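You operate a simulated robot arm through the tools that you are given. There is no shell and no other tool. Be economical: measure what you need, move in short steps, check, and stop when the job is done.

The job below is to be done with a simulated two-armed robot. You get a single attempt, and the scene is never put back.

Task
Wipe the stain off the track and lock the tray at station 1.
Fine: first lift the yellow stop and slide the tray to station 2; the wipe goes in the red bin; the yellow stop locks the tray again. Where these are worked on the way, their far stop is far enough and under half their travel is too little: yellow stop. What is to be rubbed or washed off counts as gone when no trace of it is left.

The check looks at the end state, three seconds after you hand in, the way a careful person would. Anything else that was tipped, shoved, dropped, spilled or broken makes it a failure.

Robot
Two 7-joint arms with two-finger parallel grippers on one trunk, on a base that drives. Base frame: it is fixed to the floor where the robot stands at the start and does not move with it; the origin is under the middle of the robot, x ahead of it, y to its left, z up. Units: m, degrees, N and s.
The left shoulder is at the start at [0.07, 0.163, 1.145], the right one opposite. With the tool pointing down near the work surface each hand reaches from about 0.38 to 0.88 m from the robot's upright axis, wherever it stands, measured 20 degrees to its own side. Places, roughly: blue stop [0.9, 0.2, 0.8]; red bin [0.9, -1.1, 0.8]; sliding tray [0.8, -0.3, 0.8]; track stain [0.8, -0.3, 0.8]; wipe [0.75, -1, 0.75]; yellow stop [0.9, -0.1, 0.8]. Payload 3.43 kg a hand.
Tool frame (each hand has its own): the origin (TCP) lies between the finger pads and is the grasp point; the fingertips stand 0.034 m ahead of it; z points along the fingers, y is the line along which they close. Largest opening 0.128 m; finger width 0.024, thickness 0.012; the body of the gripper, 0.048 by 0.13 m, starts 0.096 m behind the TCP.
Orientation is that of the tool frame in the base frame, as [roll, pitch, yaw] about the fixed x, y, z axes, in that order (R = Rz(yaw) Ry(pitch) Rx(roll)). With the fingers straight down and closing along the base's y, the tool's x points along the base's -x, its y along +y and its z along -z.

Tools
- The arms move only by the tool apply_moves. It takes "left_series", "right_series" or both (then of equal length, played together; a hand with none holds still); each is a list of rows, each an object (a shift or turn left out is 0, a gripper value left out holds the last) with "offset": the shift along the base's x, y, z in m, a list of three; "angular": the turn, a rotation vector about the base's x, y, z in degrees, a list of three; "fingers": the finger opening in m, from 0 to 0.128. In form: [{"offset": [x, y, z], "angular": [wx, wy, wz], "fingers": fingers}, ...]. A call has 1 to 10 rows; each row is the pose to reach, as a shift and turn from the pose commanded when the call began. A row lasts 0.2 s, in which the tool goes at most 0.05 m and 8.6 degrees; a call with a longer step from one row to the next is refused whole, and so is a gripper value outside its range. A pose out of reach is approached as far as the arm can. The call stops where the force on the tool passes 50 N (or 10 N more than at its start, if that is more) or the arm is blocked; 0.2 s more then pass. The fingers move at their own pace (about 0.153 m/s each) and stop on an object; they squeeze with about 39 N. The grip force told is the motor's: it shows also when the fingers shut on nothing. Time passes only in rows, and 0.2 s behind the last, so rows that repeat a pose let the fingers close. The reply holds the time, the measured pose of the TCP, the force on the tool along the base axes, the opening and the grip force, in the units named above and with some noise, with the torque about the TCP (base axes, N m) and any sound that the robot's microphone picked up.
- Cameras (640 x 400 px; columns grow to the right, rows downward): "scene" is now at [0.1369, -0.0052, 1.3537]; the picture's right is [-0.23, -0.97, 0.00], its down [-0.56, 0.13, -0.82] and it looks along [0.80, -0.19, -0.57] (base axes); focal length 252 px, centre (320, 200). "left" rides on the left gripper at [0.076, 0.011, -0.16] in its tool frame; the picture's right is [-0.15, 0.99, 0.00], its down [-0.88, -0.13, -0.46] and it looks along [-0.45, -0.07, 0.89] (tool axes); focal length 234 px, centre (320, 200). "right" rides on the right gripper at [0.076, -0.011, -0.16] in its tool frame; the picture's right is [0.15, 0.99, 0.00], its down [-0.88, 0.13, -0.46] and it looks along [-0.45, 0.07, 0.89] (tool axes); focal length 234 px, centre (320, 200). There is no depth. A picture from a camera that has moved, and an enlarged one, comes with that camera's place and axes in the base frame and with its lens. The place of the scene camera against the robot may be out by one fixed shift of up to 0.025 m in any direction.
- camera(camera): a new picture of that camera. It takes no simulated time.
- lift_body(by): slides the trunk up (or, below 0, down) by that many m; the arms and the scene camera ride with it, the base frame stays. It gives what a move gives, with no picture.
- roll_base(legs): drives the robot by 1 to 6 legs, each [ahead, left, turn to the left] in m, m and degrees, along the robot's own axes; the way and the turn of a leg run together, so that a leg with both is an arc; at most 1.5 m and 180 degrees a leg. The arms and the cameras ride along, it lands a little off, and it stops where it bumps. It gives what a move gives.
- head_to(pan, tilt): turns the head with the scene camera to pan (to the left, within 86 degrees either way) and tilt (down, from -29 to 69), counted from straight ahead of the robot. It gives what a move gives.
- enlarge(camera, box): a new picture of the part [left, top, right, bottom] of that camera's present view, enlarged. It takes no simulated time.
- finish_job(): hands the job in; it is judged then, once.

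Go step by step. Nothing tells you exact positions but the pictures and the camera data: compare them with the known pose of the tool, close in by small moves and look again before you grip or let go. The budget is 120 turns and 100 pictures, counting those below and the enlarged ones. Unless the task says otherwise, let go and move clear before handing in.

The tools are called after "Request:" as a command line: name --argument value ..., lists and objects as JSON in quotes. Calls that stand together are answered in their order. apply_moves: Moves the arms, as the interface text tells. Its arguments: {"type":"object","properties":{"left_series":{"type":"array","items":{"type":"object","properties":{"offset":{"type":"array","items":{"type":"number"}},"angular":{"type":"array","items":{"type":"number"}},"fingers":{"type":"number"}}}},"right_series":{"type":"array","items":{"type":"object","properties":{"offset":{"type":"array","items":{"type":"number"}},"angular":{"type":"array","items":{"type":"number"}},"fingers":{"type":"number"}}}}},"required":[]} The other tools are called the same way: lift_body (by) slides the trunk up or down; roll_base (legs) drives the base; head_to (pan, tilt) turns the head that bears the scene camera; camera (camera) takes a picture; enlarge (camera, box) takes an enlarged picture of a part of a camera's view; finish_job () hands the job in.

At the start:

```text
time: 0.0
left_tool_pos: [0.5946, 0.0947, 1.0623]
left_ee_rot: [-180.0, 0.0, -179.9]
left_wrist_force: [0.6, 0.0, -1.1]
left_torque: [-0.03, 0.02, 0.02]
left_opening: 0.128
left_grip_force: 0.0
right_tool_pos: [0.4967, -0.339, 1.0189]
right_ee_rot: [-179.9, 0.1, 179.9]
right_wrist_force: [0.4, 1.0, -0.5]
right_torque: [0.01, 0.01, 0.04]
right_opening: 0.1278
right_grip_force: 0.1
trunk travel left (down, up): [-0.625, 0.315]
robot x, y, heading: [-0.0006, -0.0003, 0.1]
head pan, tilt: [-13.4, 34.9]
```

scene: 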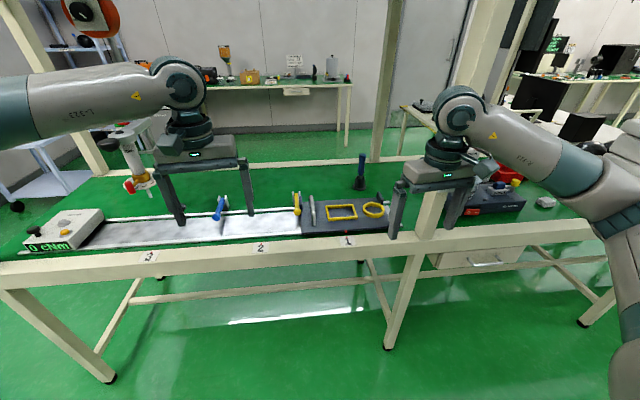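
right: 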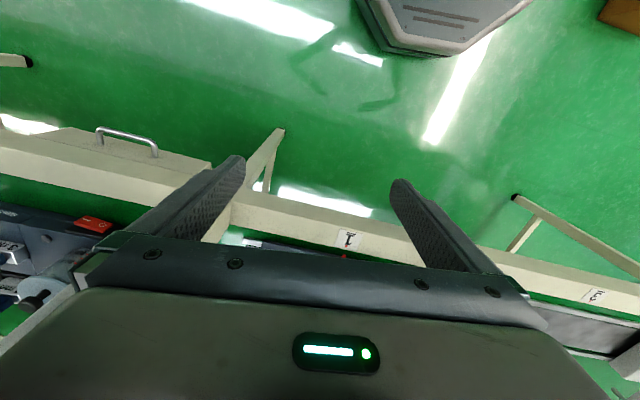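
left: 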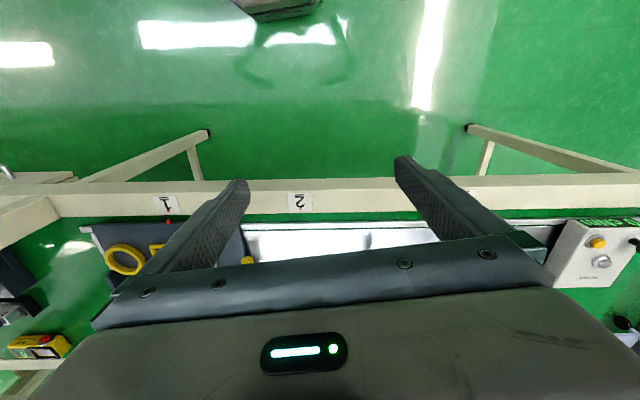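

I see the track with the tray at station 1, yellow stop to its left, and a drawer below the table at right that likely holds the wipe. I'll look closer first.

Request:
enlarge --camera "scene" --box '[200, 140, 420, 270]'

Request:
head_to --pan -50 --tilt 30

Request:
camera --camera "scene"

```text
2.91 times, centred on (310, 205) of scene
camera zoom: at [0.1369, -0.0052, 1.3537], right [-0.23, -0.97, 0.0], down [-0.56, 0.13, -0.82], along [0.8, -0.19, -0.57], focal length 734 px, centre (349, 186)
```

zoom: 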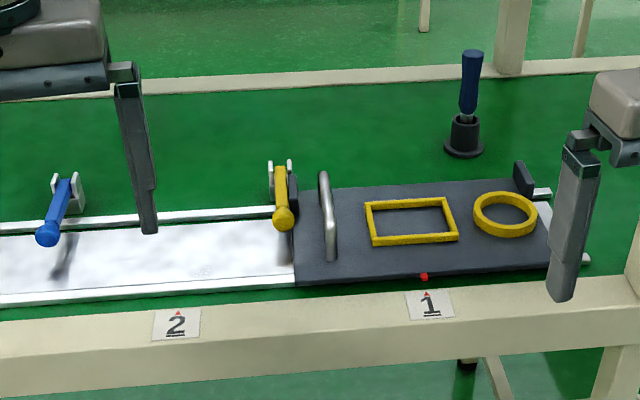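

```text
time: 1.0
left_tool_pos: [0.5955, 0.0951, 1.0611]
left_ee_rot: [180.0, 0.0, -179.9]
left_wrist_force: [0.1, 0.3, 0.3]
left_torque: [-0.01, 0.01, -0.05]
left_opening: 0.1282
left_grip_force: 0.0
right_tool_pos: [0.4971, -0.338, 1.0184]
right_ee_rot: [180.0, 0.0, -179.9]
right_wrist_force: [0.1, 0.6, -0.4]
right_torque: [0.01, -0.03, -0.01]
right_opening: 0.1282
right_grip_force: 0.0
trunk travel left (down, up): [-0.625, 0.315]
robot x, y, heading: [0.0025, 0.001, -0.1]
head pan, tilt: [-50.0, 30.0]
```

```text
95 pictures are left
camera scene: at [0.1094, -0.054, 1.3614], right [-0.77, -0.64, 0.0], down [-0.32, 0.38, -0.87], along [0.56, -0.66, -0.5], focal length 252 px, centre (320, 200)
```

scene: 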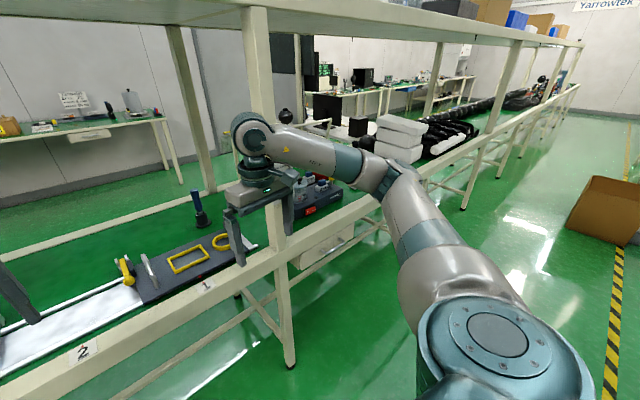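

The yellow stop's lever seems to pivot near (0.88, -0.095) with its knob toward me at about (0.81, -0.09). I'll bring the left hand above it for a close look.

Request:
apply_moves --left_series '[{"offset": [0.03, -0.03, 0]}, {"offset": [0.06, -0.06, 0]}, {"offset": [0.09, -0.09, 0]}, {"offset": [0.12, -0.12, 0]}, {"offset": [0.15, -0.15, 0]}, {"offset": [0.17, -0.18, -0.02]}, {"offset": [0.17, -0.18, -0.04], "fingers": 0.05}]'

Request:
camera --camera "left"

Request:
head_to --pan -10 --tilt 35

Request:
camera --camera "scene"

```text
time: 2.6
left_tool_pos: [0.758, -0.081, 1.0186]
left_ee_rot: [-179.9, 0.0, -179.9]
left_wrist_force: [0.3, 0.3, -0.4]
left_torque: [-0.02, 0.0, 0.0]
left_opening: 0.0502
left_grip_force: 0.0
left hand out of reach, approached as far as the arm can: row 6, 7
right_tool_pos: [0.4973, -0.3364, 1.0188]
right_ee_rot: [-179.9, -0.2, -179.9]
right_wrist_force: [0.2, -0.1, -0.4]
right_torque: [-0.02, 0.02, 0.02]
right_opening: 0.128
right_grip_force: 0.0
trunk travel left (down, up): [-0.625, 0.315]
robot x, y, heading: [-0.0023, 0.0031, 0.0]
head pan, tilt: [-50.0, 30.0]
```

```text
94 pictures are left
camera left: at [0.6826, -0.0694, 1.1803], right [0.15, 0.99, 0.0], down [0.88, -0.13, 0.46], along [0.45, -0.07, -0.89], focal length 234 px, centre (320, 200)
```

left: 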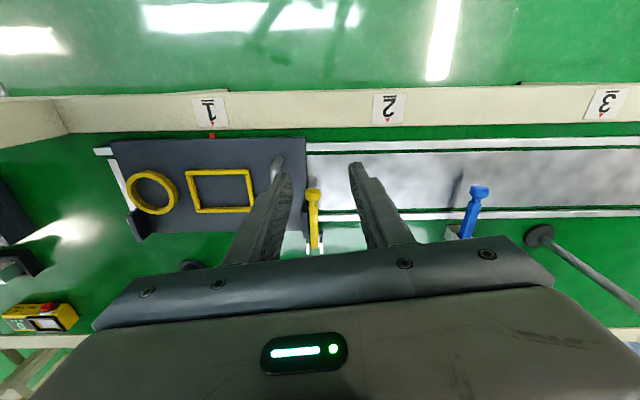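

```text
time: 3.7
left_tool_pos: [0.7586, -0.0839, 1.021]
left_ee_rot: [180.0, 0.0, -179.9]
left_wrist_force: [-0.4, 0.2, 0.2]
left_torque: [-0.02, -0.03, 0.01]
left_opening: 0.0499
left_grip_force: 0.1
right_tool_pos: [0.4978, -0.3386, 1.0175]
right_ee_rot: [-180.0, 0.1, 180.0]
right_wrist_force: [-0.9, -0.1, -0.1]
right_torque: [0.01, 0.01, 0.02]
right_opening: 0.1279
right_grip_force: 0.1
trunk travel left (down, up): [-0.625, 0.315]
robot x, y, heading: [-0.0029, -0.0021, -0.0]
head pan, tilt: [-10.0, 35.0]
```

```text
93 pictures are left
camera scene: at [0.1379, -0.0001, 1.3536], right [-0.17, -0.98, 0.0], down [-0.56, 0.1, -0.82], along [0.81, -0.14, -0.57], focal length 252 px, centre (320, 200)
```

scene: 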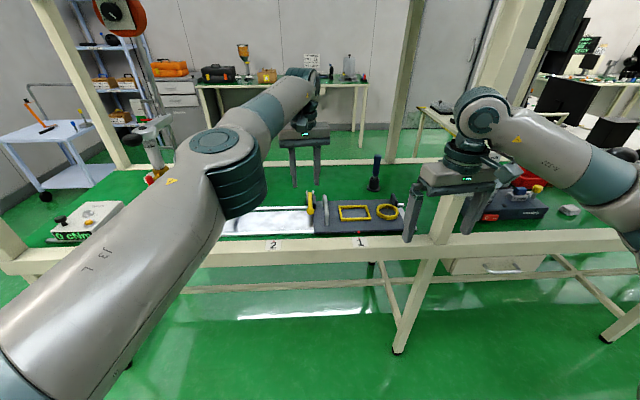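

The left hand is at its reach limit, so I'll pull the hands back a little and drive the base 0.15 m closer.

Request:
apply_moves --left_series '[{"offset": [-0.04, 0, 0.0]}, {"offset": [-0.08, 0, 0.0]}, {"offset": [-0.12, 0, 0.0]}]' --right_series '[{"offset": [-0.03, 0.02, 0.0]}, {"offset": [-0.06, 0.04, 0.0]}, {"offset": [-0.09, 0.05, 0.0]}]'

Request:
roll_base --legs '[[0.17, 0, 0]]'

Request:
camera --camera "left"

```text
time: 4.5
left_tool_pos: [0.6386, -0.0869, 1.0237]
left_ee_rot: [-180.0, 0.1, -179.8]
left_wrist_force: [0.5, -0.7, 0.1]
left_torque: [-0.01, -0.06, -0.03]
left_opening: 0.0497
left_grip_force: 0.2
right_tool_pos: [0.4048, -0.289, 1.0183]
right_ee_rot: [179.9, 0.0, 179.9]
right_wrist_force: [0.5, 0.6, 0.4]
right_torque: [-0.04, -0.06, 0.05]
right_opening: 0.1278
right_grip_force: 0.0
trunk travel left (down, up): [-0.625, 0.315]
robot x, y, heading: [0.0017, -0.0064, -0.1]
head pan, tilt: [-10.0, 35.0]
```

```text
time: 5.9
left_tool_pos: [0.8052, -0.0836, 1.021]
left_ee_rot: [-180.0, 0.0, -179.7]
left_wrist_force: [0.7, -0.1, 0.3]
left_torque: [0.01, 0.01, -0.03]
left_opening: 0.0498
left_grip_force: 0.0
right_tool_pos: [0.5709, -0.2864, 1.0199]
right_ee_rot: [179.9, 0.0, -179.8]
right_wrist_force: [0.3, 0.6, 0.3]
right_torque: [-0.02, 0.05, 0.01]
right_opening: 0.1277
right_grip_force: 0.0
trunk travel left (down, up): [-0.625, 0.315]
robot x, y, heading: [0.1662, 0.0003, 0.4]
head pan, tilt: [-10.0, 35.0]
```

```text
92 pictures are left
camera left: at [0.7282, -0.0727, 1.182], right [0.14, 0.99, 0.0], down [0.88, -0.13, 0.46], along [0.45, -0.06, -0.89], focal length 234 px, centre (320, 200)
```

left: 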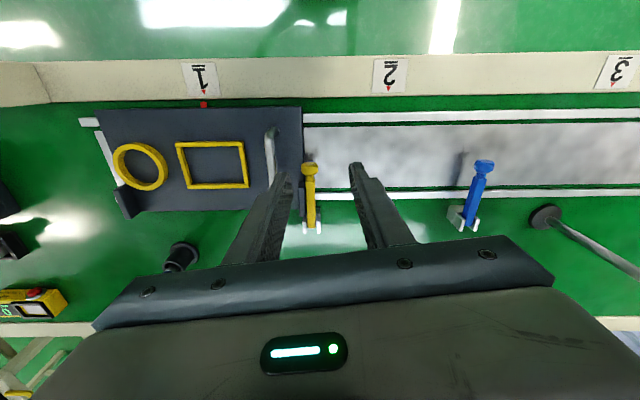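

The knob triangulates to about (0.85, -0.107, 0.81), with the tray handle bar at y ≈ -0.16. I'll descend partway above the knob and check again.

Request:
apply_moves --left_series '[{"offset": [0.02, -0.012, -0.04]}, {"offset": [0.045, -0.024, -0.08]}, {"offset": [0.045, -0.024, -0.12]}]'

Request:
camera --camera "left"

Request:
enlarge --camera "scene" --box '[240, 140, 400, 240]'

```text
time: 6.7
left_tool_pos: [0.8474, -0.1041, 0.8983]
left_ee_rot: [-180.0, 0.0, -179.7]
left_wrist_force: [0.0, 0.2, 0.6]
left_torque: [0.0, -0.02, 0.02]
left_opening: 0.0499
left_grip_force: 0.0
right_tool_pos: [0.5717, -0.2858, 1.0195]
right_ee_rot: [180.0, 0.1, -179.7]
right_wrist_force: [-0.2, -0.4, 1.1]
right_torque: [-0.02, 0.01, 0.0]
right_opening: 0.1277
right_grip_force: 0.1
trunk travel left (down, up): [-0.625, 0.315]
robot x, y, heading: [0.1641, 0.0019, 0.1]
head pan, tilt: [-10.0, 35.0]
```

```text
91 pictures are left
camera left: at [0.7711, -0.0941, 1.0587], right [0.14, 0.99, 0.0], down [0.88, -0.12, 0.46], along [0.45, -0.07, -0.89], focal length 234 px, centre (320, 200)
```

left: 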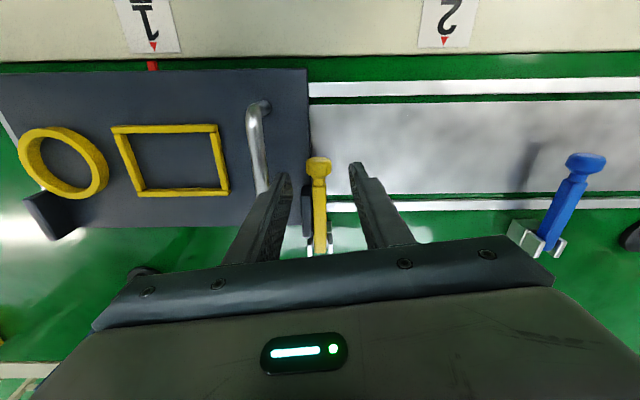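

```text
4.00 times, centred on (320, 190) of scene
camera zoom: at [0.3023, 0.002, 1.3537], right [-0.17, -0.99, 0.0], down [-0.57, 0.1, -0.82], along [0.81, -0.14, -0.57], focal length 1009 px, centre (320, 240)
```

zoom: 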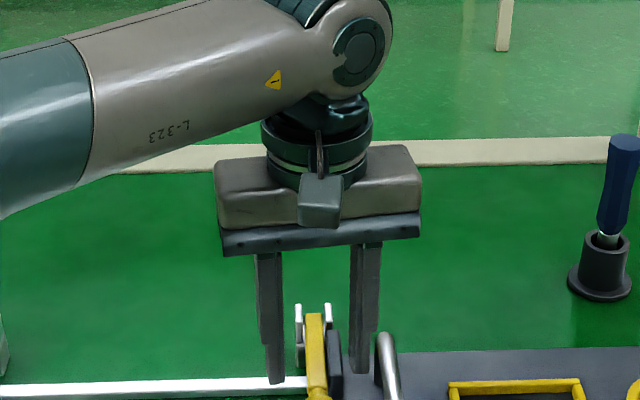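

The knob is at roughly (0.854, -0.109); the hand is nearly centred on it. I'll lower until the fingers straddle it.

Request:
apply_moves --left_series '[{"offset": [0.005, -0.004, -0.03]}, {"offset": [0.005, -0.004, -0.055]}]'

Request:
camera --camera "left"

Request:
enlarge --camera "scene" --box '[270, 170, 390, 245]'

```text
time: 7.3
left_tool_pos: [0.8539, -0.1104, 0.8434]
left_ee_rot: [179.9, 0.1, -179.7]
left_wrist_force: [-1.1, 0.5, 0.9]
left_torque: [0.01, 0.0, 0.01]
left_opening: 0.0499
left_grip_force: 0.0
right_tool_pos: [0.5706, -0.2855, 1.0205]
right_ee_rot: [-180.0, -0.1, -179.8]
right_wrist_force: [0.0, 0.6, 0.1]
right_torque: [0.0, 0.0, -0.02]
right_opening: 0.128
right_grip_force: 0.0
trunk travel left (down, up): [-0.625, 0.315]
robot x, y, heading: [0.1632, -0.0013, 0.1]
head pan, tilt: [-10.0, 35.0]
```

```text
89 pictures are left
camera left: at [0.7771, -0.0993, 1.0042], right [0.14, 0.99, 0.0], down [0.88, -0.12, 0.46], along [0.45, -0.06, -0.89], focal length 234 px, centre (320, 200)
```

left: 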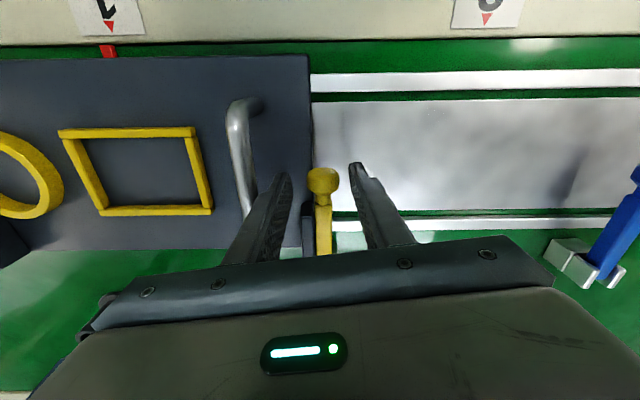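

```text
5.33 times, centred on (330, 208) of scene
camera zoom: at [0.3021, 0.0011, 1.3536], right [-0.17, -0.99, 0.0], down [-0.57, 0.1, -0.82], along [0.81, -0.14, -0.57], focal length 1345 px, centre (267, 160)
```

zoom: 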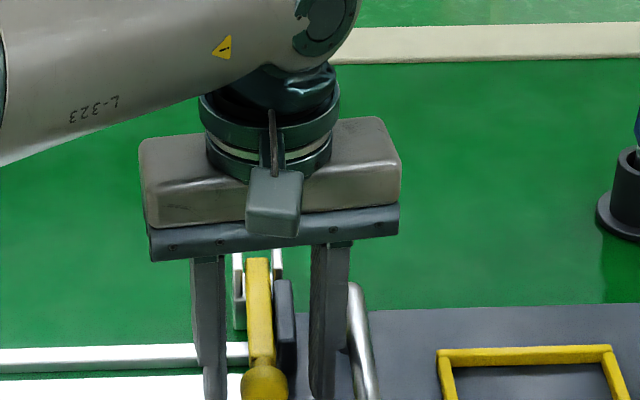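

The knob is at about (0.848, -0.107, 0.828), between the fingers. I'll go down 1 cm, close on it, and check.

Request:
apply_moves --left_series '[{"offset": [-0.003, 0.002, -0.01]}, {"offset": [-0.003, 0.002, -0.01], "fingers": 0.0}, {"offset": [-0.003, 0.002, -0.01], "fingers": 0.0}]'

Request:
camera --camera "left"

```text
time: 8.1
left_tool_pos: [0.8517, -0.1073, 0.8363]
left_ee_rot: [180.0, 0.1, -179.6]
left_wrist_force: [2.1, 4.0, 11.4]
left_torque: [-0.04, -0.13, 0.31]
left_opening: 0.0265
left_grip_force: 45.0
right_tool_pos: [0.5693, -0.2854, 1.0199]
right_ee_rot: [-179.9, 0.1, -179.7]
right_wrist_force: [-0.4, -0.3, -0.1]
right_torque: [0.0, -0.02, 0.0]
right_opening: 0.128
right_grip_force: 0.1
trunk travel left (down, up): [-0.625, 0.315]
robot x, y, heading: [0.1663, 0.0006, 0.2]
head pan, tilt: [-10.0, 35.0]
```

```text
87 pictures are left
camera left: at [0.7747, -0.0973, 0.9963], right [0.14, 0.99, 0.0], down [0.88, -0.12, 0.46], along [0.45, -0.06, -0.89], focal length 234 px, centre (320, 200)
```

left: 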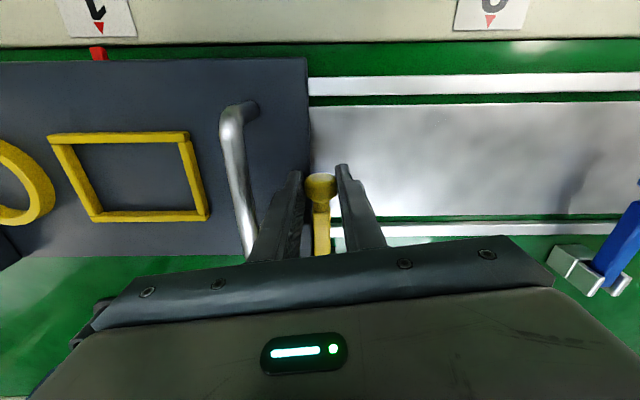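

The knob is gripped (opening 0.0265, round head ≈ 26 mm). Now I lift it along an arc about the pivot.

Request:
apply_moves --left_series '[{"offset": [0.001, 0, 0.012]}, {"offset": [0.004, 0, 0.025]}, {"offset": [0.008, 0, 0.036]}, {"offset": [0.013, 0, 0.046]}]'

Request:
camera --camera "left"

```text
time: 9.1
left_tool_pos: [0.8631, -0.1098, 0.8817]
left_ee_rot: [-180.0, 0.0, -179.7]
left_wrist_force: [-8.9, 3.3, -7.0]
left_torque: [0.15, 1.33, 0.27]
left_opening: 0.0269
left_grip_force: 44.5
right_tool_pos: [0.5722, -0.2858, 1.0203]
right_ee_rot: [-180.0, -0.1, -179.7]
right_wrist_force: [0.6, 0.1, 0.0]
right_torque: [-0.03, 0.01, 0.02]
right_opening: 0.128
right_grip_force: 0.1
trunk travel left (down, up): [-0.625, 0.315]
robot x, y, heading: [0.163, -0.0003, 0.3]
head pan, tilt: [-10.0, 35.0]
```

```text
86 pictures are left
camera left: at [0.7871, -0.098, 1.0425], right [0.14, 0.99, 0.0], down [0.88, -0.13, 0.46], along [0.45, -0.07, -0.89], focal length 234 px, centre (320, 200)
```

left: 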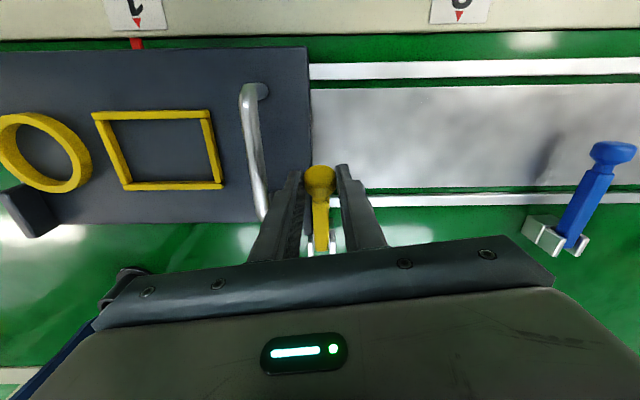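

The lever is rising with low force. I continue the arc toward upright.

Request:
apply_moves --left_series '[{"offset": [0.006, 0, 0.01]}, {"offset": [0.013, 0, 0.018]}, {"offset": [0.022, 0, 0.026]}, {"offset": [0.032, 0, 0.032]}, {"offset": [0.043, 0, 0.037]}, {"offset": [0.054, 0, 0.041]}, {"offset": [0.066, 0, 0.043]}, {"offset": [0.077, 0, 0.044]}]'

Request:
camera --camera "left"

Request:
enlarge --camera "scene" --box '[270, 145, 390, 220]'

```text
time: 10.9
left_tool_pos: [0.9149, -0.1149, 0.9218]
left_ee_rot: [-179.8, -0.3, 179.8]
left_wrist_force: [-10.9, -38.4, -10.9]
left_torque: [-1.18, 1.19, 0.01]
left_opening: 0.0158
left_grip_force: 44.9
left hand out of reach, approached as far as the arm can: row 6, 7, 8
right_tool_pos: [0.5709, -0.2926, 1.0172]
right_ee_rot: [179.7, 0.0, -179.9]
right_wrist_force: [0.1, -0.6, -0.4]
right_torque: [0.04, 0.01, 0.02]
right_opening: 0.128
right_grip_force: 0.1
trunk travel left (down, up): [-0.625, 0.315]
robot x, y, heading: [0.164, -0.0001, 0.1]
head pan, tilt: [-10.0, 35.0]
```

```text
85 pictures are left
camera left: at [0.8415, -0.1024, 1.0821], right [0.15, 0.99, 0.0], down [0.88, -0.13, 0.45], along [0.45, -0.07, -0.89], focal length 234 px, centre (320, 200)
```

left: 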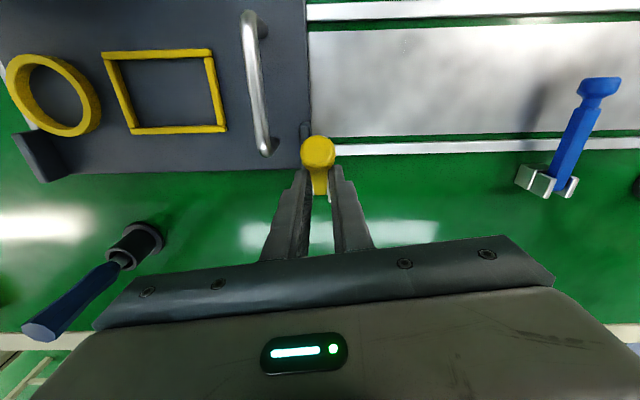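

```text
5.33 times, centred on (330, 182) of scene
camera zoom: at [0.3016, -0.0071, 1.3531], right [-0.17, -0.99, -0.01], down [-0.56, 0.1, -0.82], along [0.81, -0.14, -0.57], focal length 1345 px, centre (267, 293)
```

zoom: 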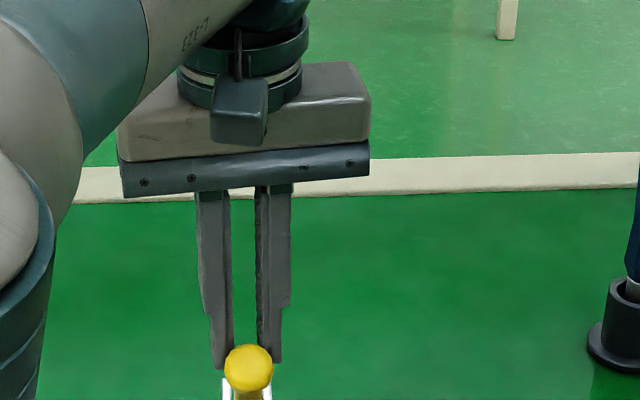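

The fingers slid past the knob and now hold the shaft, with the lever maybe 60° up and my arm at its limit. I'll open, rise clear, and see whether it stays.

Request:
apply_moves --left_series '[{"offset": [-0.012, 0.0, 0.0], "fingers": 0.05}, {"offset": [-0.018, 0.002, 0.0], "fingers": 0.05}, {"offset": [-0.018, 0.002, 0.04], "fingers": 0.05}, {"offset": [-0.06, 0.002, 0.06], "fingers": 0.05}, {"offset": [-0.1, 0.002, 0.06], "fingers": 0.05}]'

Request:
camera --camera "left"

Request:
enlarge --camera "scene" --box '[270, 145, 390, 220]'

```text
time: 12.1
left_tool_pos: [0.8181, -0.1011, 0.9839]
left_ee_rot: [-180.0, 0.1, -179.6]
left_wrist_force: [0.9, 0.3, 0.5]
left_torque: [0.01, 0.0, 0.01]
left_opening: 0.05
left_grip_force: 0.0
left hand out of reach, approached as far as the arm can: row 1
right_tool_pos: [0.5707, -0.2848, 1.0196]
right_ee_rot: [-180.0, 0.0, -179.8]
right_wrist_force: [0.5, -0.1, -0.4]
right_torque: [0.02, 0.03, 0.02]
right_opening: 0.1281
right_grip_force: 0.1
trunk travel left (down, up): [-0.625, 0.315]
robot x, y, heading: [0.1661, -0.0023, 0.1]
head pan, tilt: [-10.0, 35.0]
```

```text
83 pictures are left
camera left: at [0.7412, -0.0898, 1.1447], right [0.14, 0.99, 0.0], down [0.88, -0.12, 0.46], along [0.45, -0.06, -0.89], focal length 234 px, centre (320, 200)
```

left: 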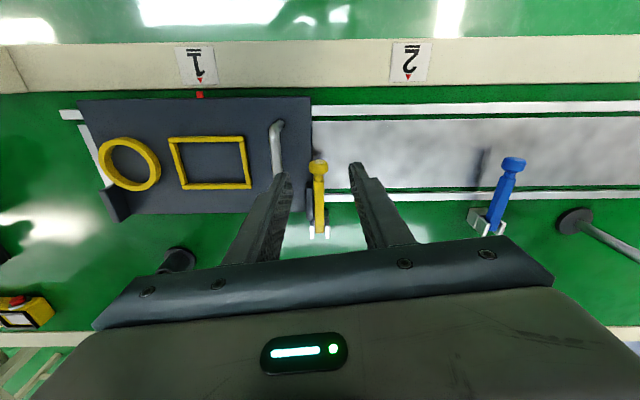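

```text
5.33 times, centred on (330, 182) of scene
camera zoom: at [0.3014, 0.0009, 1.3537], right [-0.17, -0.99, 0.0], down [-0.57, 0.1, -0.82], along [0.81, -0.14, -0.57], focal length 1345 px, centre (267, 293)
```

zoom: 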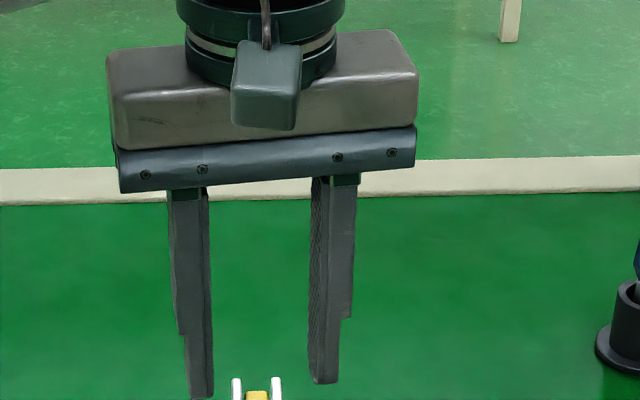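

The lever drops back by gravity, so it needs lifting past upright; I need more reach. I'll pull both hands back and drive 0.1 m closer.

Request:
apply_moves --left_series '[{"offset": [-0.04, 0, 0.0]}, {"offset": [-0.08, 0, 0.0]}, {"offset": [-0.1, 0.0, 0.02]}]' --right_series '[{"offset": [-0.03, 0.0, 0.02]}, {"offset": [-0.06, 0.0, 0.04]}, {"offset": [-0.09, 0.0, 0.06]}]'

Request:
roll_base --legs '[[0.1, 0, 0]]'

Request:
camera --camera "scene"

```text
time: 12.9
left_tool_pos: [0.715, -0.1028, 1.0024]
left_ee_rot: [180.0, 0.1, -179.6]
left_wrist_force: [0.8, -0.2, 0.2]
left_torque: [0.0, -0.06, -0.04]
left_opening: 0.0501
left_grip_force: 0.0
right_tool_pos: [0.4868, -0.2861, 1.0844]
right_ee_rot: [179.9, 0.0, -179.7]
right_wrist_force: [-0.2, 0.3, 0.5]
right_torque: [-0.04, -0.01, 0.0]
right_opening: 0.1281
right_grip_force: 0.1
right hand out of reach, approached as far as the arm can: row 3
trunk travel left (down, up): [-0.625, 0.315]
robot x, y, heading: [0.1648, -0.0013, 0.2]
head pan, tilt: [-10.0, 35.0]
```

```text
time: 14.1
left_tool_pos: [0.8133, -0.1038, 1.0035]
left_ee_rot: [-179.9, 0.1, -179.7]
left_wrist_force: [0.3, -0.5, 0.1]
left_torque: [-0.02, 0.01, -0.02]
left_opening: 0.0499
left_grip_force: 0.1
right_tool_pos: [0.5835, -0.2861, 1.0842]
right_ee_rot: [180.0, 0.2, -180.0]
right_wrist_force: [-0.3, 0.5, 0.3]
right_torque: [0.01, 0.01, 0.02]
right_opening: 0.1281
right_grip_force: 0.0
trunk travel left (down, up): [-0.625, 0.315]
robot x, y, heading: [0.2606, 0.0, 0.1]
head pan, tilt: [-10.0, 35.0]
```

```text
81 pictures are left
camera scene: at [0.397, 0.0015, 1.3539], right [-0.17, -0.99, 0.0], down [-0.56, 0.1, -0.82], along [0.81, -0.14, -0.57], focal length 252 px, centre (320, 200)
```

scene: 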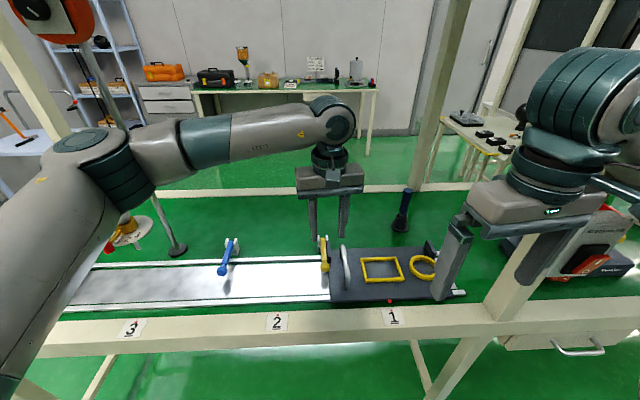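

Now I'll tilt the left hand 50° so the fingers point forward and down along the lever, and approach it that way.

Request:
apply_moves --left_series '[{"offset": [-0.01, -0.001, -0.01], "angular": [0, -8.4, 0]}, {"offset": [-0.02, -0.003, -0.03], "angular": [0, -16.8, 0]}, {"offset": [-0.025, -0.003, -0.05], "angular": [0, -25.2, 0]}, {"offset": [-0.025, -0.003, -0.07], "angular": [0, -33.6, 0]}, {"offset": [-0.025, -0.003, -0.09], "angular": [0, -42, 0]}, {"offset": [-0.025, -0.003, -0.1], "angular": [0, -50, 0], "fingers": 0.046}]'

Request:
camera --camera "left"

Request:
enlarge --camera "scene" --box '[260, 180, 420, 280]'

```text
time: 15.5
left_tool_pos: [0.7877, -0.1083, 0.9047]
left_ee_rot: [-179.7, 50.1, -179.7]
left_wrist_force: [0.2, 0.7, 0.1]
left_torque: [0.0, -0.02, -0.04]
left_opening: 0.0461
left_grip_force: 0.0
right_tool_pos: [0.5836, -0.2871, 1.0851]
right_ee_rot: [-179.9, 0.0, -179.9]
right_wrist_force: [0.3, 0.7, 0.6]
right_torque: [0.02, -0.02, 0.03]
right_opening: 0.1281
right_grip_force: 0.0
trunk travel left (down, up): [-0.625, 0.315]
robot x, y, heading: [0.261, 0.002, 0.1]
head pan, tilt: [-10.0, 35.0]
```

```text
80 pictures are left
camera left: at [0.6165, -0.0966, 0.9495], right [0.09, 0.99, 0.11], down [0.21, -0.13, 0.97], along [0.97, -0.07, -0.22], focal length 234 px, centre (320, 200)
```

left: 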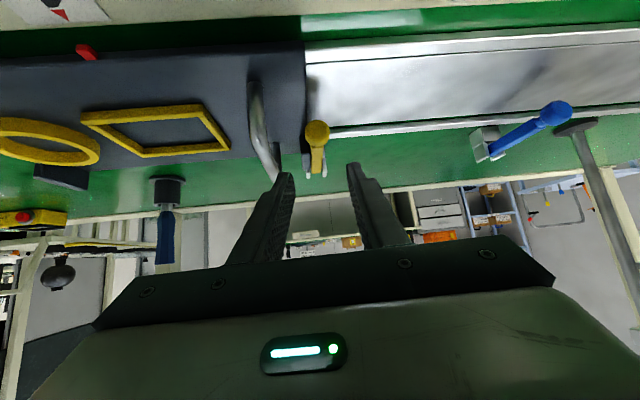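

```text
4.00 times, centred on (340, 230) of scene
camera zoom: at [0.3969, 0.0013, 1.3538], right [-0.17, -0.99, 0.0], down [-0.56, 0.1, -0.82], along [0.81, -0.14, -0.57], focal length 1009 px, centre (240, 80)
```

zoom: 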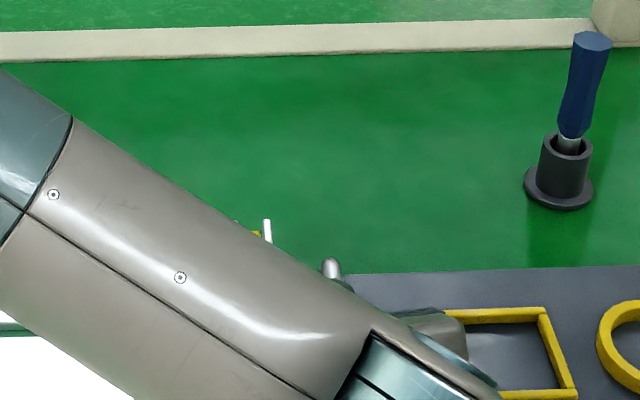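

The knob reads at (0.848, -0.108, 0.82), aligned with the fingers. I'll advance along the finger direction and close.

Request:
apply_moves --left_series '[{"offset": [0.022, 0.0, -0.027]}, {"offset": [0.044, 0.0, -0.054]}, {"offset": [0.058, 0.0, -0.074]}]'

Request:
camera --camera "left"

```text
time: 16.3
left_tool_pos: [0.8445, -0.111, 0.8332]
left_ee_rot: [-179.6, 50.3, -179.7]
left_wrist_force: [-14.7, 5.1, 19.7]
left_torque: [-0.38, 0.07, -0.41]
left_opening: 0.0432
left_grip_force: 0.0
right_tool_pos: [0.581, -0.2849, 1.086]
right_ee_rot: [179.9, 0.1, -179.9]
right_wrist_force: [-0.8, -0.6, 0.2]
right_torque: [-0.03, -0.03, -0.01]
right_opening: 0.128
right_grip_force: 0.0
trunk travel left (down, up): [-0.625, 0.315]
robot x, y, heading: [0.2605, 0.0063, -0.0]
head pan, tilt: [-10.0, 35.0]
```

```text
78 pictures are left
camera left: at [0.6733, -0.0985, 0.8771], right [0.09, 0.99, 0.11], down [0.21, -0.13, 0.97], along [0.97, -0.07, -0.22], focal length 234 px, centre (320, 200)
```

left: 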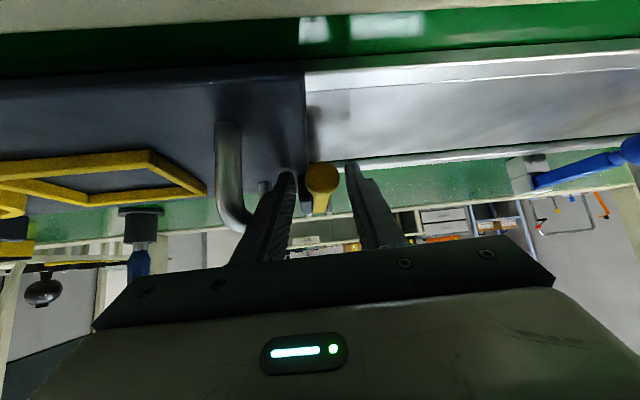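

There's a light contact at one finger; I'll back off a few millimetres and then close on the knob.

Request:
apply_moves --left_series '[{"offset": [-0.006, 0.002, 0.005]}, {"offset": [-0.006, 0.002, 0.005], "fingers": 0.0}, {"offset": [-0.006, 0.002, 0.005], "fingers": 0.0}]'

Request:
camera --camera "left"

```text
time: 17.1
left_tool_pos: [0.843, -0.1082, 0.8335]
left_ee_rot: [-179.7, 49.9, -179.8]
left_wrist_force: [15.3, -13.0, -11.4]
left_torque: [-0.24, 1.04, -0.01]
left_opening: 0.0266
left_grip_force: 44.4
right_tool_pos: [0.5834, -0.2865, 1.0843]
right_ee_rot: [-180.0, 0.2, 180.0]
right_wrist_force: [-1.0, -0.3, -0.1]
right_torque: [-0.01, 0.01, 0.01]
right_opening: 0.128
right_grip_force: 0.0
trunk travel left (down, up): [-0.625, 0.315]
robot x, y, heading: [0.262, 0.0013, 0.1]
head pan, tilt: [-10.0, 35.0]
```

```text
77 pictures are left
camera left: at [0.6702, -0.0965, 0.8788], right [0.09, 0.99, 0.11], down [0.22, -0.13, 0.97], along [0.97, -0.07, -0.23], focal length 234 px, centre (320, 200)
```

left: 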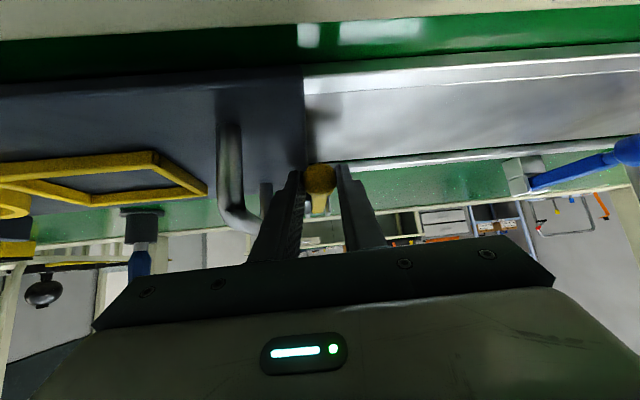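

Gripped. Now I swing lever and hand together about the pivot, first 40°.

Request:
apply_moves --left_series '[{"offset": [0.0013, 0, 0.0128], "angular": [0, 8, 0]}, {"offset": [0.0044, 0, 0.0253], "angular": [0, 16, 0]}, {"offset": [0.0092, 0, 0.0371], "angular": [0, 24, 0]}, {"offset": [0.0156, 0, 0.0483], "angular": [0, 32, 0]}, {"offset": [0.0234, 0, 0.0584], "angular": [0, 40, 0]}]'

Request:
camera --camera "left"

```text
time: 18.3
left_tool_pos: [0.8644, -0.1107, 0.8924]
left_ee_rot: [-179.7, 10.2, 179.9]
left_wrist_force: [12.2, -32.0, 4.6]
left_torque: [-0.73, -1.52, -0.1]
left_opening: 0.0269
left_grip_force: 45.4
right_tool_pos: [0.5833, -0.2897, 1.085]
right_ee_rot: [179.7, 0.1, -180.0]
right_wrist_force: [0.0, -0.6, 0.1]
right_torque: [0.0, 0.01, 0.0]
right_opening: 0.1277
right_grip_force: 0.1
trunk travel left (down, up): [-0.625, 0.315]
robot x, y, heading: [0.263, 0.0004, 0.2]
head pan, tilt: [-10.0, 35.0]
```

```text
76 pictures are left
camera left: at [0.7607, -0.0974, 1.0378], right [0.15, 0.99, 0.02], down [0.79, -0.13, 0.6], along [0.6, -0.07, -0.8], focal length 234 px, centre (320, 200)
```

left: 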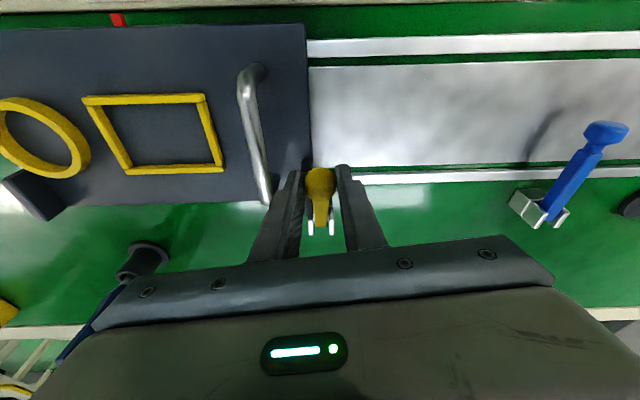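

Still held; a sideways force suggests the lever's axis is slightly skewed, so I add a small -y drift and continue.

Request:
apply_moves --left_series '[{"offset": [0.0092, -0.005, 0.009], "angular": [0, 8, 0]}, {"offset": [0.0197, -0.006, 0.0166], "angular": [0, 16, 0]}, {"offset": [0.031, -0.007, 0.0226], "angular": [0, 24, 0]}, {"offset": [0.0431, -0.008, 0.027], "angular": [0, 32, 0]}]'

Request:
camera --camera "left"

```text
time: 19.3
left_tool_pos: [0.9057, -0.1128, 0.9208]
left_ee_rot: [179.8, -22.1, -179.9]
left_wrist_force: [-6.0, 3.2, 20.1]
left_torque: [0.29, -0.46, 0.01]
left_opening: 0.027
left_grip_force: 45.5
right_tool_pos: [0.583, -0.2867, 1.0851]
right_ee_rot: [180.0, 0.0, -179.9]
right_wrist_force: [-0.3, 0.0, 0.4]
right_torque: [0.0, -0.04, -0.01]
right_opening: 0.1278
right_grip_force: 0.2
trunk travel left (down, up): [-0.625, 0.315]
robot x, y, heading: [0.2604, -0.0006, 0.2]
head pan, tilt: [-10.0, 35.0]
```

```text
75 pictures are left
camera left: at [0.8935, -0.1026, 1.0982], right [0.13, 0.99, -0.05], down [0.99, -0.13, 0.09], along [0.08, -0.06, -0.99], focal length 234 px, centre (320, 200)
```

left: 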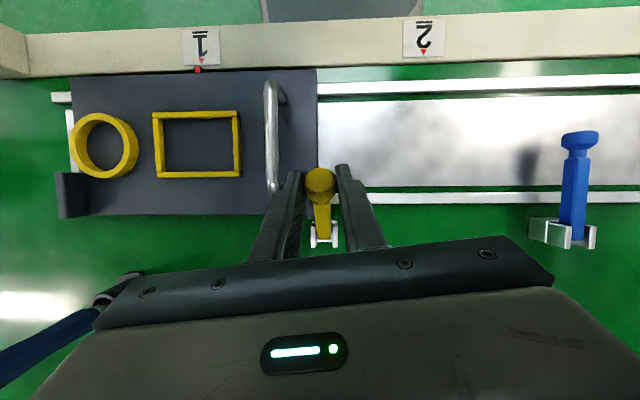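

The lever is at about 72° and following well. I continue past upright.

Request:
apply_moves --left_series '[{"offset": [0.0125, -0.001, 0.0027], "angular": [0, 8, 0]}, {"offset": [0.0253, -0.001, 0.0036], "angular": [0, 16, 0]}, {"offset": [0.0381, -0.001, 0.0028], "angular": [0, 24, 0]}, {"offset": [0.0507, -0.001, 0.0002], "angular": [0, 32, 0]}, {"offset": [0.063, -0.001, -0.004], "angular": [0, 40, 0]}]'

Request:
camera --camera "left"

Request:
enlarge --camera "scene" --box '[260, 160, 420, 260]'

```text
time: 19.6
left_tool_pos: [0.909, -0.1139, 0.9221]
left_ee_rot: [-178.6, -24.4, 178.0]
left_wrist_force: [-4.4, -3.6, 6.8]
left_torque: [0.31, 0.05, 0.06]
left_opening: 0.0273
left_grip_force: 45.5
left hand out of reach, approached as far as the arm can: row 1
right_tool_pos: [0.5819, -0.2877, 1.0842]
right_ee_rot: [-179.9, 0.1, 179.9]
right_wrist_force: [-0.4, 0.0, 0.2]
right_torque: [-0.05, -0.01, -0.01]
right_opening: 0.1278
right_grip_force: 0.1
trunk travel left (down, up): [-0.625, 0.315]
robot x, y, heading: [0.2612, -0.0014, -0.3]
head pan, tilt: [-10.0, 35.0]
stopped in row 1 (left hand): the force on the tool passed its limit (the readings are from after the stop); the commanded pose is now the measured one
```

```text
74 pictures are left
camera left: at [0.9058, -0.0982, 1.0996], right [0.16, 0.98, -0.08], down [0.99, -0.15, 0.05], along [0.04, -0.09, -1.0], focal length 234 px, centre (320, 200)
```

left: 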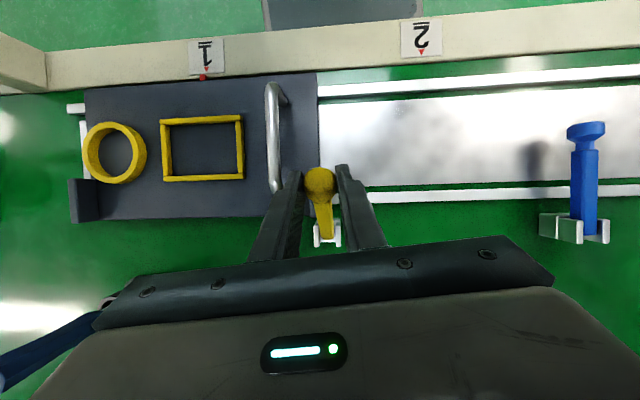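

```text
4.00 times, centred on (340, 210) of scene
camera zoom: at [0.3967, 0.001, 1.3536], right [-0.17, -0.98, 0.0], down [-0.56, 0.1, -0.82], along [0.81, -0.14, -0.57], focal length 1009 px, centre (240, 160)
```

zoom: 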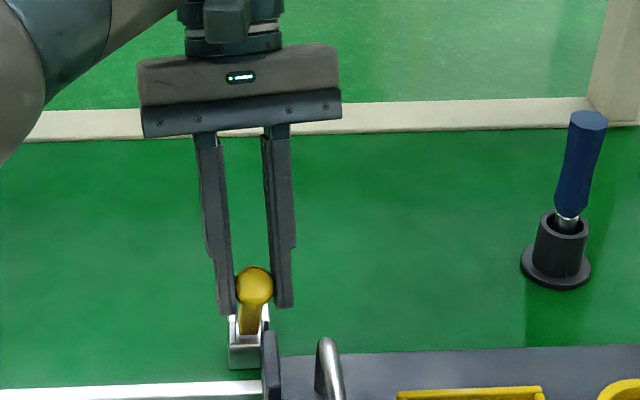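

The tilt put the wrist out of reach. The ball can rotate in the grip, so I'll tilt the tool back to vertical while pushing the knob over.

Request:
apply_moves --left_series '[{"offset": [0.006, 0, 0.001], "angular": [0, -8, 0]}, {"offset": [0.014, 0, 0.002], "angular": [0, -16, 0]}, {"offset": [0.024, 0, 0.002], "angular": [0, -24, 0]}, {"offset": [0.036, 0, 0.001], "angular": [0, -24, 0]}, {"offset": [0.048, 0, -0.002], "angular": [0, -24, 0]}]'

Request:
camera --camera "left"

Request:
enlarge --camera "scene" --box '[260, 160, 420, 260]'

```text
time: 20.8
left_tool_pos: [0.9617, -0.1119, 0.9153]
left_ee_rot: [-179.7, -0.4, 178.6]
left_wrist_force: [0.5, 0.0, -0.7]
left_torque: [-0.01, 0.06, 0.02]
left_opening: 0.0002
left_grip_force: 33.2
right_tool_pos: [0.5834, -0.2878, 1.0839]
right_ee_rot: [-179.9, 0.1, 180.0]
right_wrist_force: [-0.3, 0.3, -0.3]
right_torque: [-0.02, -0.07, 0.01]
right_opening: 0.1281
right_grip_force: 0.0
trunk travel left (down, up): [-0.625, 0.315]
robot x, y, heading: [0.2635, 0.0004, 0.0]
head pan, tilt: [-10.0, 35.0]
```

```text
72 pictures are left
camera left: at [0.8863, -0.098, 1.0762], right [0.17, 0.99, -0.01], down [0.88, -0.15, 0.45], along [0.44, -0.08, -0.89], focal length 234 px, centre (320, 200)
```

left: 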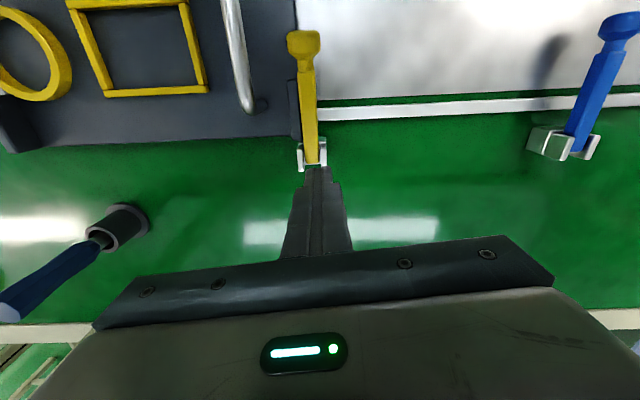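

```text
4.00 times, centred on (340, 210) of scene
camera zoom: at [0.399, 0.0006, 1.353], right [-0.17, -0.98, 0.0], down [-0.56, 0.1, -0.82], along [0.81, -0.14, -0.57], focal length 1009 px, centre (240, 160)
```

zoom: 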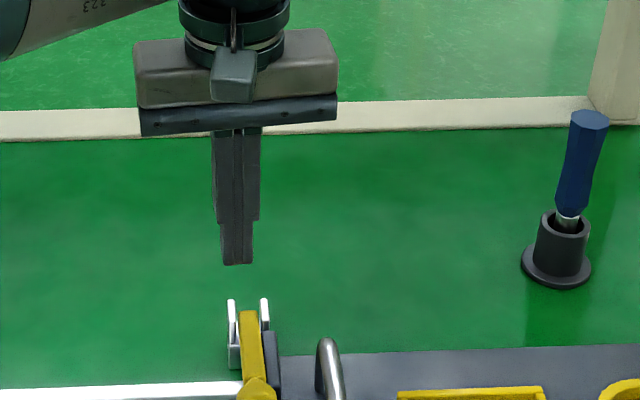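

The ball slipped out and the lever fell back, with nothing disturbed. I'll retract up and over, drive a bit closer for reach, and repeat the tilted grip.

Request:
apply_moves --left_series '[{"offset": [0, 0, 0.04]}, {"offset": [-0.03, 0, 0.07], "fingers": 0.044}, {"offset": [-0.08, 0.0, 0.07]}, {"offset": [-0.13, 0.0, 0.07]}, {"offset": [-0.18, 0.0, 0.07]}, {"offset": [-0.23, 0.0, 0.07]}]'

Request:
roll_base --legs '[[0.07, 0, 0]]'

Request:
camera --camera "left"

```text
time: 22.2
left_tool_pos: [0.7287, -0.1196, 0.987]
left_ee_rot: [-179.5, -0.5, 178.2]
left_wrist_force: [0.9, -0.3, -0.2]
left_torque: [0.04, 0.01, -0.02]
left_opening: 0.0439
left_grip_force: 0.3
right_tool_pos: [0.5831, -0.2873, 1.0847]
right_ee_rot: [179.8, 0.0, 179.8]
right_wrist_force: [0.2, -0.1, 0.4]
right_torque: [0.0, -0.04, 0.02]
right_opening: 0.128
right_grip_force: 0.1
trunk travel left (down, up): [-0.625, 0.315]
robot x, y, heading: [0.2594, 0.001, 0.2]
head pan, tilt: [-10.0, 35.0]
```

```text
time: 23.0
left_tool_pos: [0.7365, -0.1189, 0.9893]
left_ee_rot: [-179.3, -0.1, 177.8]
left_wrist_force: [-0.1, 0.2, -0.2]
left_torque: [0.01, 0.0, 0.01]
left_opening: 0.0441
left_grip_force: 0.1
right_tool_pos: [0.587, -0.2889, 1.0861]
right_ee_rot: [-179.6, 0.4, 179.3]
right_wrist_force: [-0.2, -1.3, -0.5]
right_torque: [0.0, -0.01, -0.03]
right_opening: 0.1282
right_grip_force: 0.1
trunk travel left (down, up): [-0.625, 0.315]
robot x, y, heading: [0.2755, 0.0029, -0.6]
head pan, tilt: [-10.0, 35.0]
stopped in leg 1: the robot was blocked; the commanded pose is now the measured one
```

```text
70 pictures are left
camera left: at [0.6611, -0.1037, 1.1507], right [0.18, 0.98, -0.01], down [0.88, -0.16, 0.46], along [0.45, -0.09, -0.89], focal length 234 px, centre (320, 200)
```

left: 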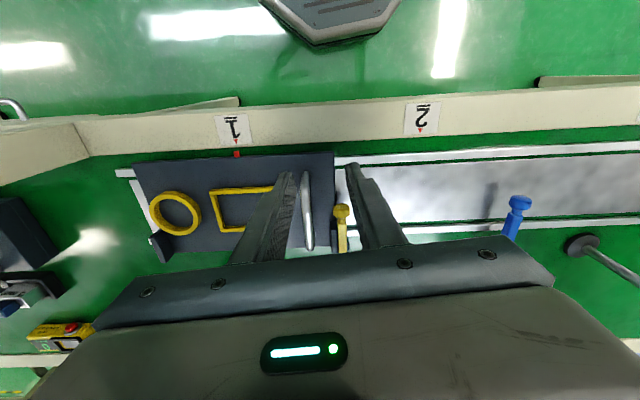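

The base is against the table, so to gain reach I'll back off slightly and shift the robot to the right so the lever lies straight ahead of the left arm.

Request:
roll_base --legs '[[-0.02, 0, 0.6], [0, -0.16, 0]]'

Request:
camera --camera "scene"

Request:
camera --camera "left"

```text
time: 24.8
left_tool_pos: [0.7266, -0.2531, 0.9865]
left_ee_rot: [-179.4, -0.5, 178.8]
left_wrist_force: [0.5, -0.3, -0.6]
left_torque: [0.01, 0.02, 0.01]
left_opening: 0.0441
left_grip_force: 0.0
right_tool_pos: [0.5826, -0.4179, 1.0837]
right_ee_rot: [178.9, -0.1, -179.1]
right_wrist_force: [2.0, 27.5, 1.1]
right_torque: [0.2, -0.03, 0.34]
right_opening: 0.1115
right_grip_force: 0.2
trunk travel left (down, up): [-0.625, 0.315]
robot x, y, heading: [0.2592, -0.139, 0.4]
head pan, tilt: [-10.0, 35.0]
stopped in leg 2: the force on the tool passed its limit (the readings are from after the stop); the commanded pose is now the measured one
```

```text
69 pictures are left
camera scene: at [0.3957, -0.1358, 1.3538], right [-0.17, -0.99, 0.0], down [-0.57, 0.09, -0.82], along [0.81, -0.14, -0.57], focal length 252 px, centre (320, 200)
```

scene: 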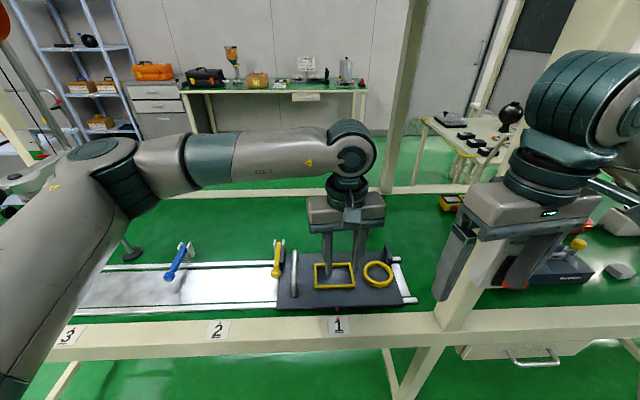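

```text
68 pictures are left
camera left: at [0.6527, -0.2386, 1.148], right [0.17, 0.99, -0.01], down [0.88, -0.14, 0.45], along [0.44, -0.08, -0.89], focal length 234 px, centre (320, 200)
```

left: 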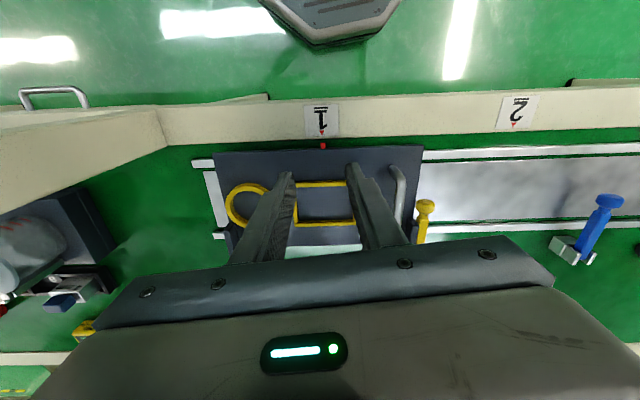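

My right finger has touched the post (nothing displaced). I'll draw the right hand left and clear of it, and bring the left hand in front of the lever while tilting.

Request:
apply_moves --left_series '[{"offset": [0.0, 0.04, -0.0], "angular": [0, -8.4, 0]}, {"offset": [0.02, 0.08, -0.01], "angular": [0, -16.8, 0]}, {"offset": [0.04, 0.12, -0.02], "angular": [0, -25.2, 0]}, {"offset": [0.055, 0.143, -0.04], "angular": [0, -33.6, 0]}, {"offset": [0.06, 0.145, -0.06], "angular": [0, -42, 0]}, {"offset": [0.061, 0.145, -0.08], "angular": [0, -50, 0], "fingers": 0.044}]' --right_series '[{"offset": [0.0, 0.02, 0.0], "fingers": 0.06}, {"offset": [-0.01, 0.04, 0.0], "fingers": 0.04}, {"offset": [-0.02, 0.05, 0.0], "fingers": 0.02}, {"offset": [-0.03, 0.05, 0.0], "fingers": 0.0}, {"offset": [-0.03, 0.05, 0.0]}, {"offset": [-0.03, 0.05, 0.0]}]'

Request:
camera --camera "left"

```text
time: 26.2
left_tool_pos: [0.7788, -0.1216, 0.914]
left_ee_rot: [178.1, 50.2, 177.2]
left_wrist_force: [0.4, 0.0, 0.5]
left_torque: [-0.01, 0.0, 0.01]
left_opening: 0.0439
left_grip_force: 0.1
right_tool_pos: [0.5639, -0.3816, 1.0984]
right_ee_rot: [178.5, 0.5, -179.9]
right_wrist_force: [-0.8, 0.8, -1.4]
right_torque: [-0.03, 0.04, 0.02]
right_opening: 0.0
right_grip_force: 33.1
right hand out of reach, approached as far as the arm can: row 1, 2, 3, 4, 5, 6
trunk travel left (down, up): [-0.625, 0.315]
robot x, y, heading: [0.2593, -0.1408, 0.2]
head pan, tilt: [-10.0, 35.0]
```

```text
67 pictures are left
camera left: at [0.607, -0.1086, 0.9587], right [0.12, 0.98, 0.13], down [0.21, -0.16, 0.97], along [0.97, -0.09, -0.22], focal length 234 px, centre (320, 200)
```

left: 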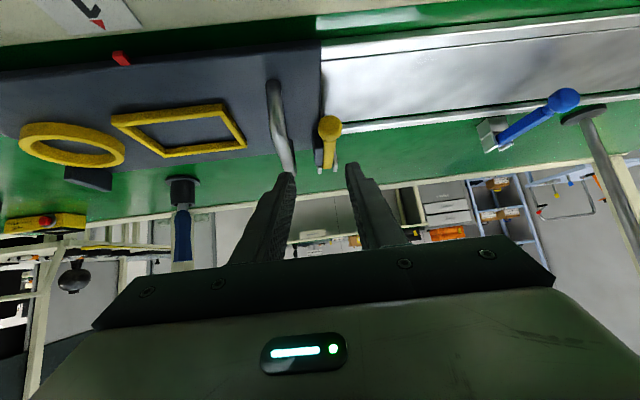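

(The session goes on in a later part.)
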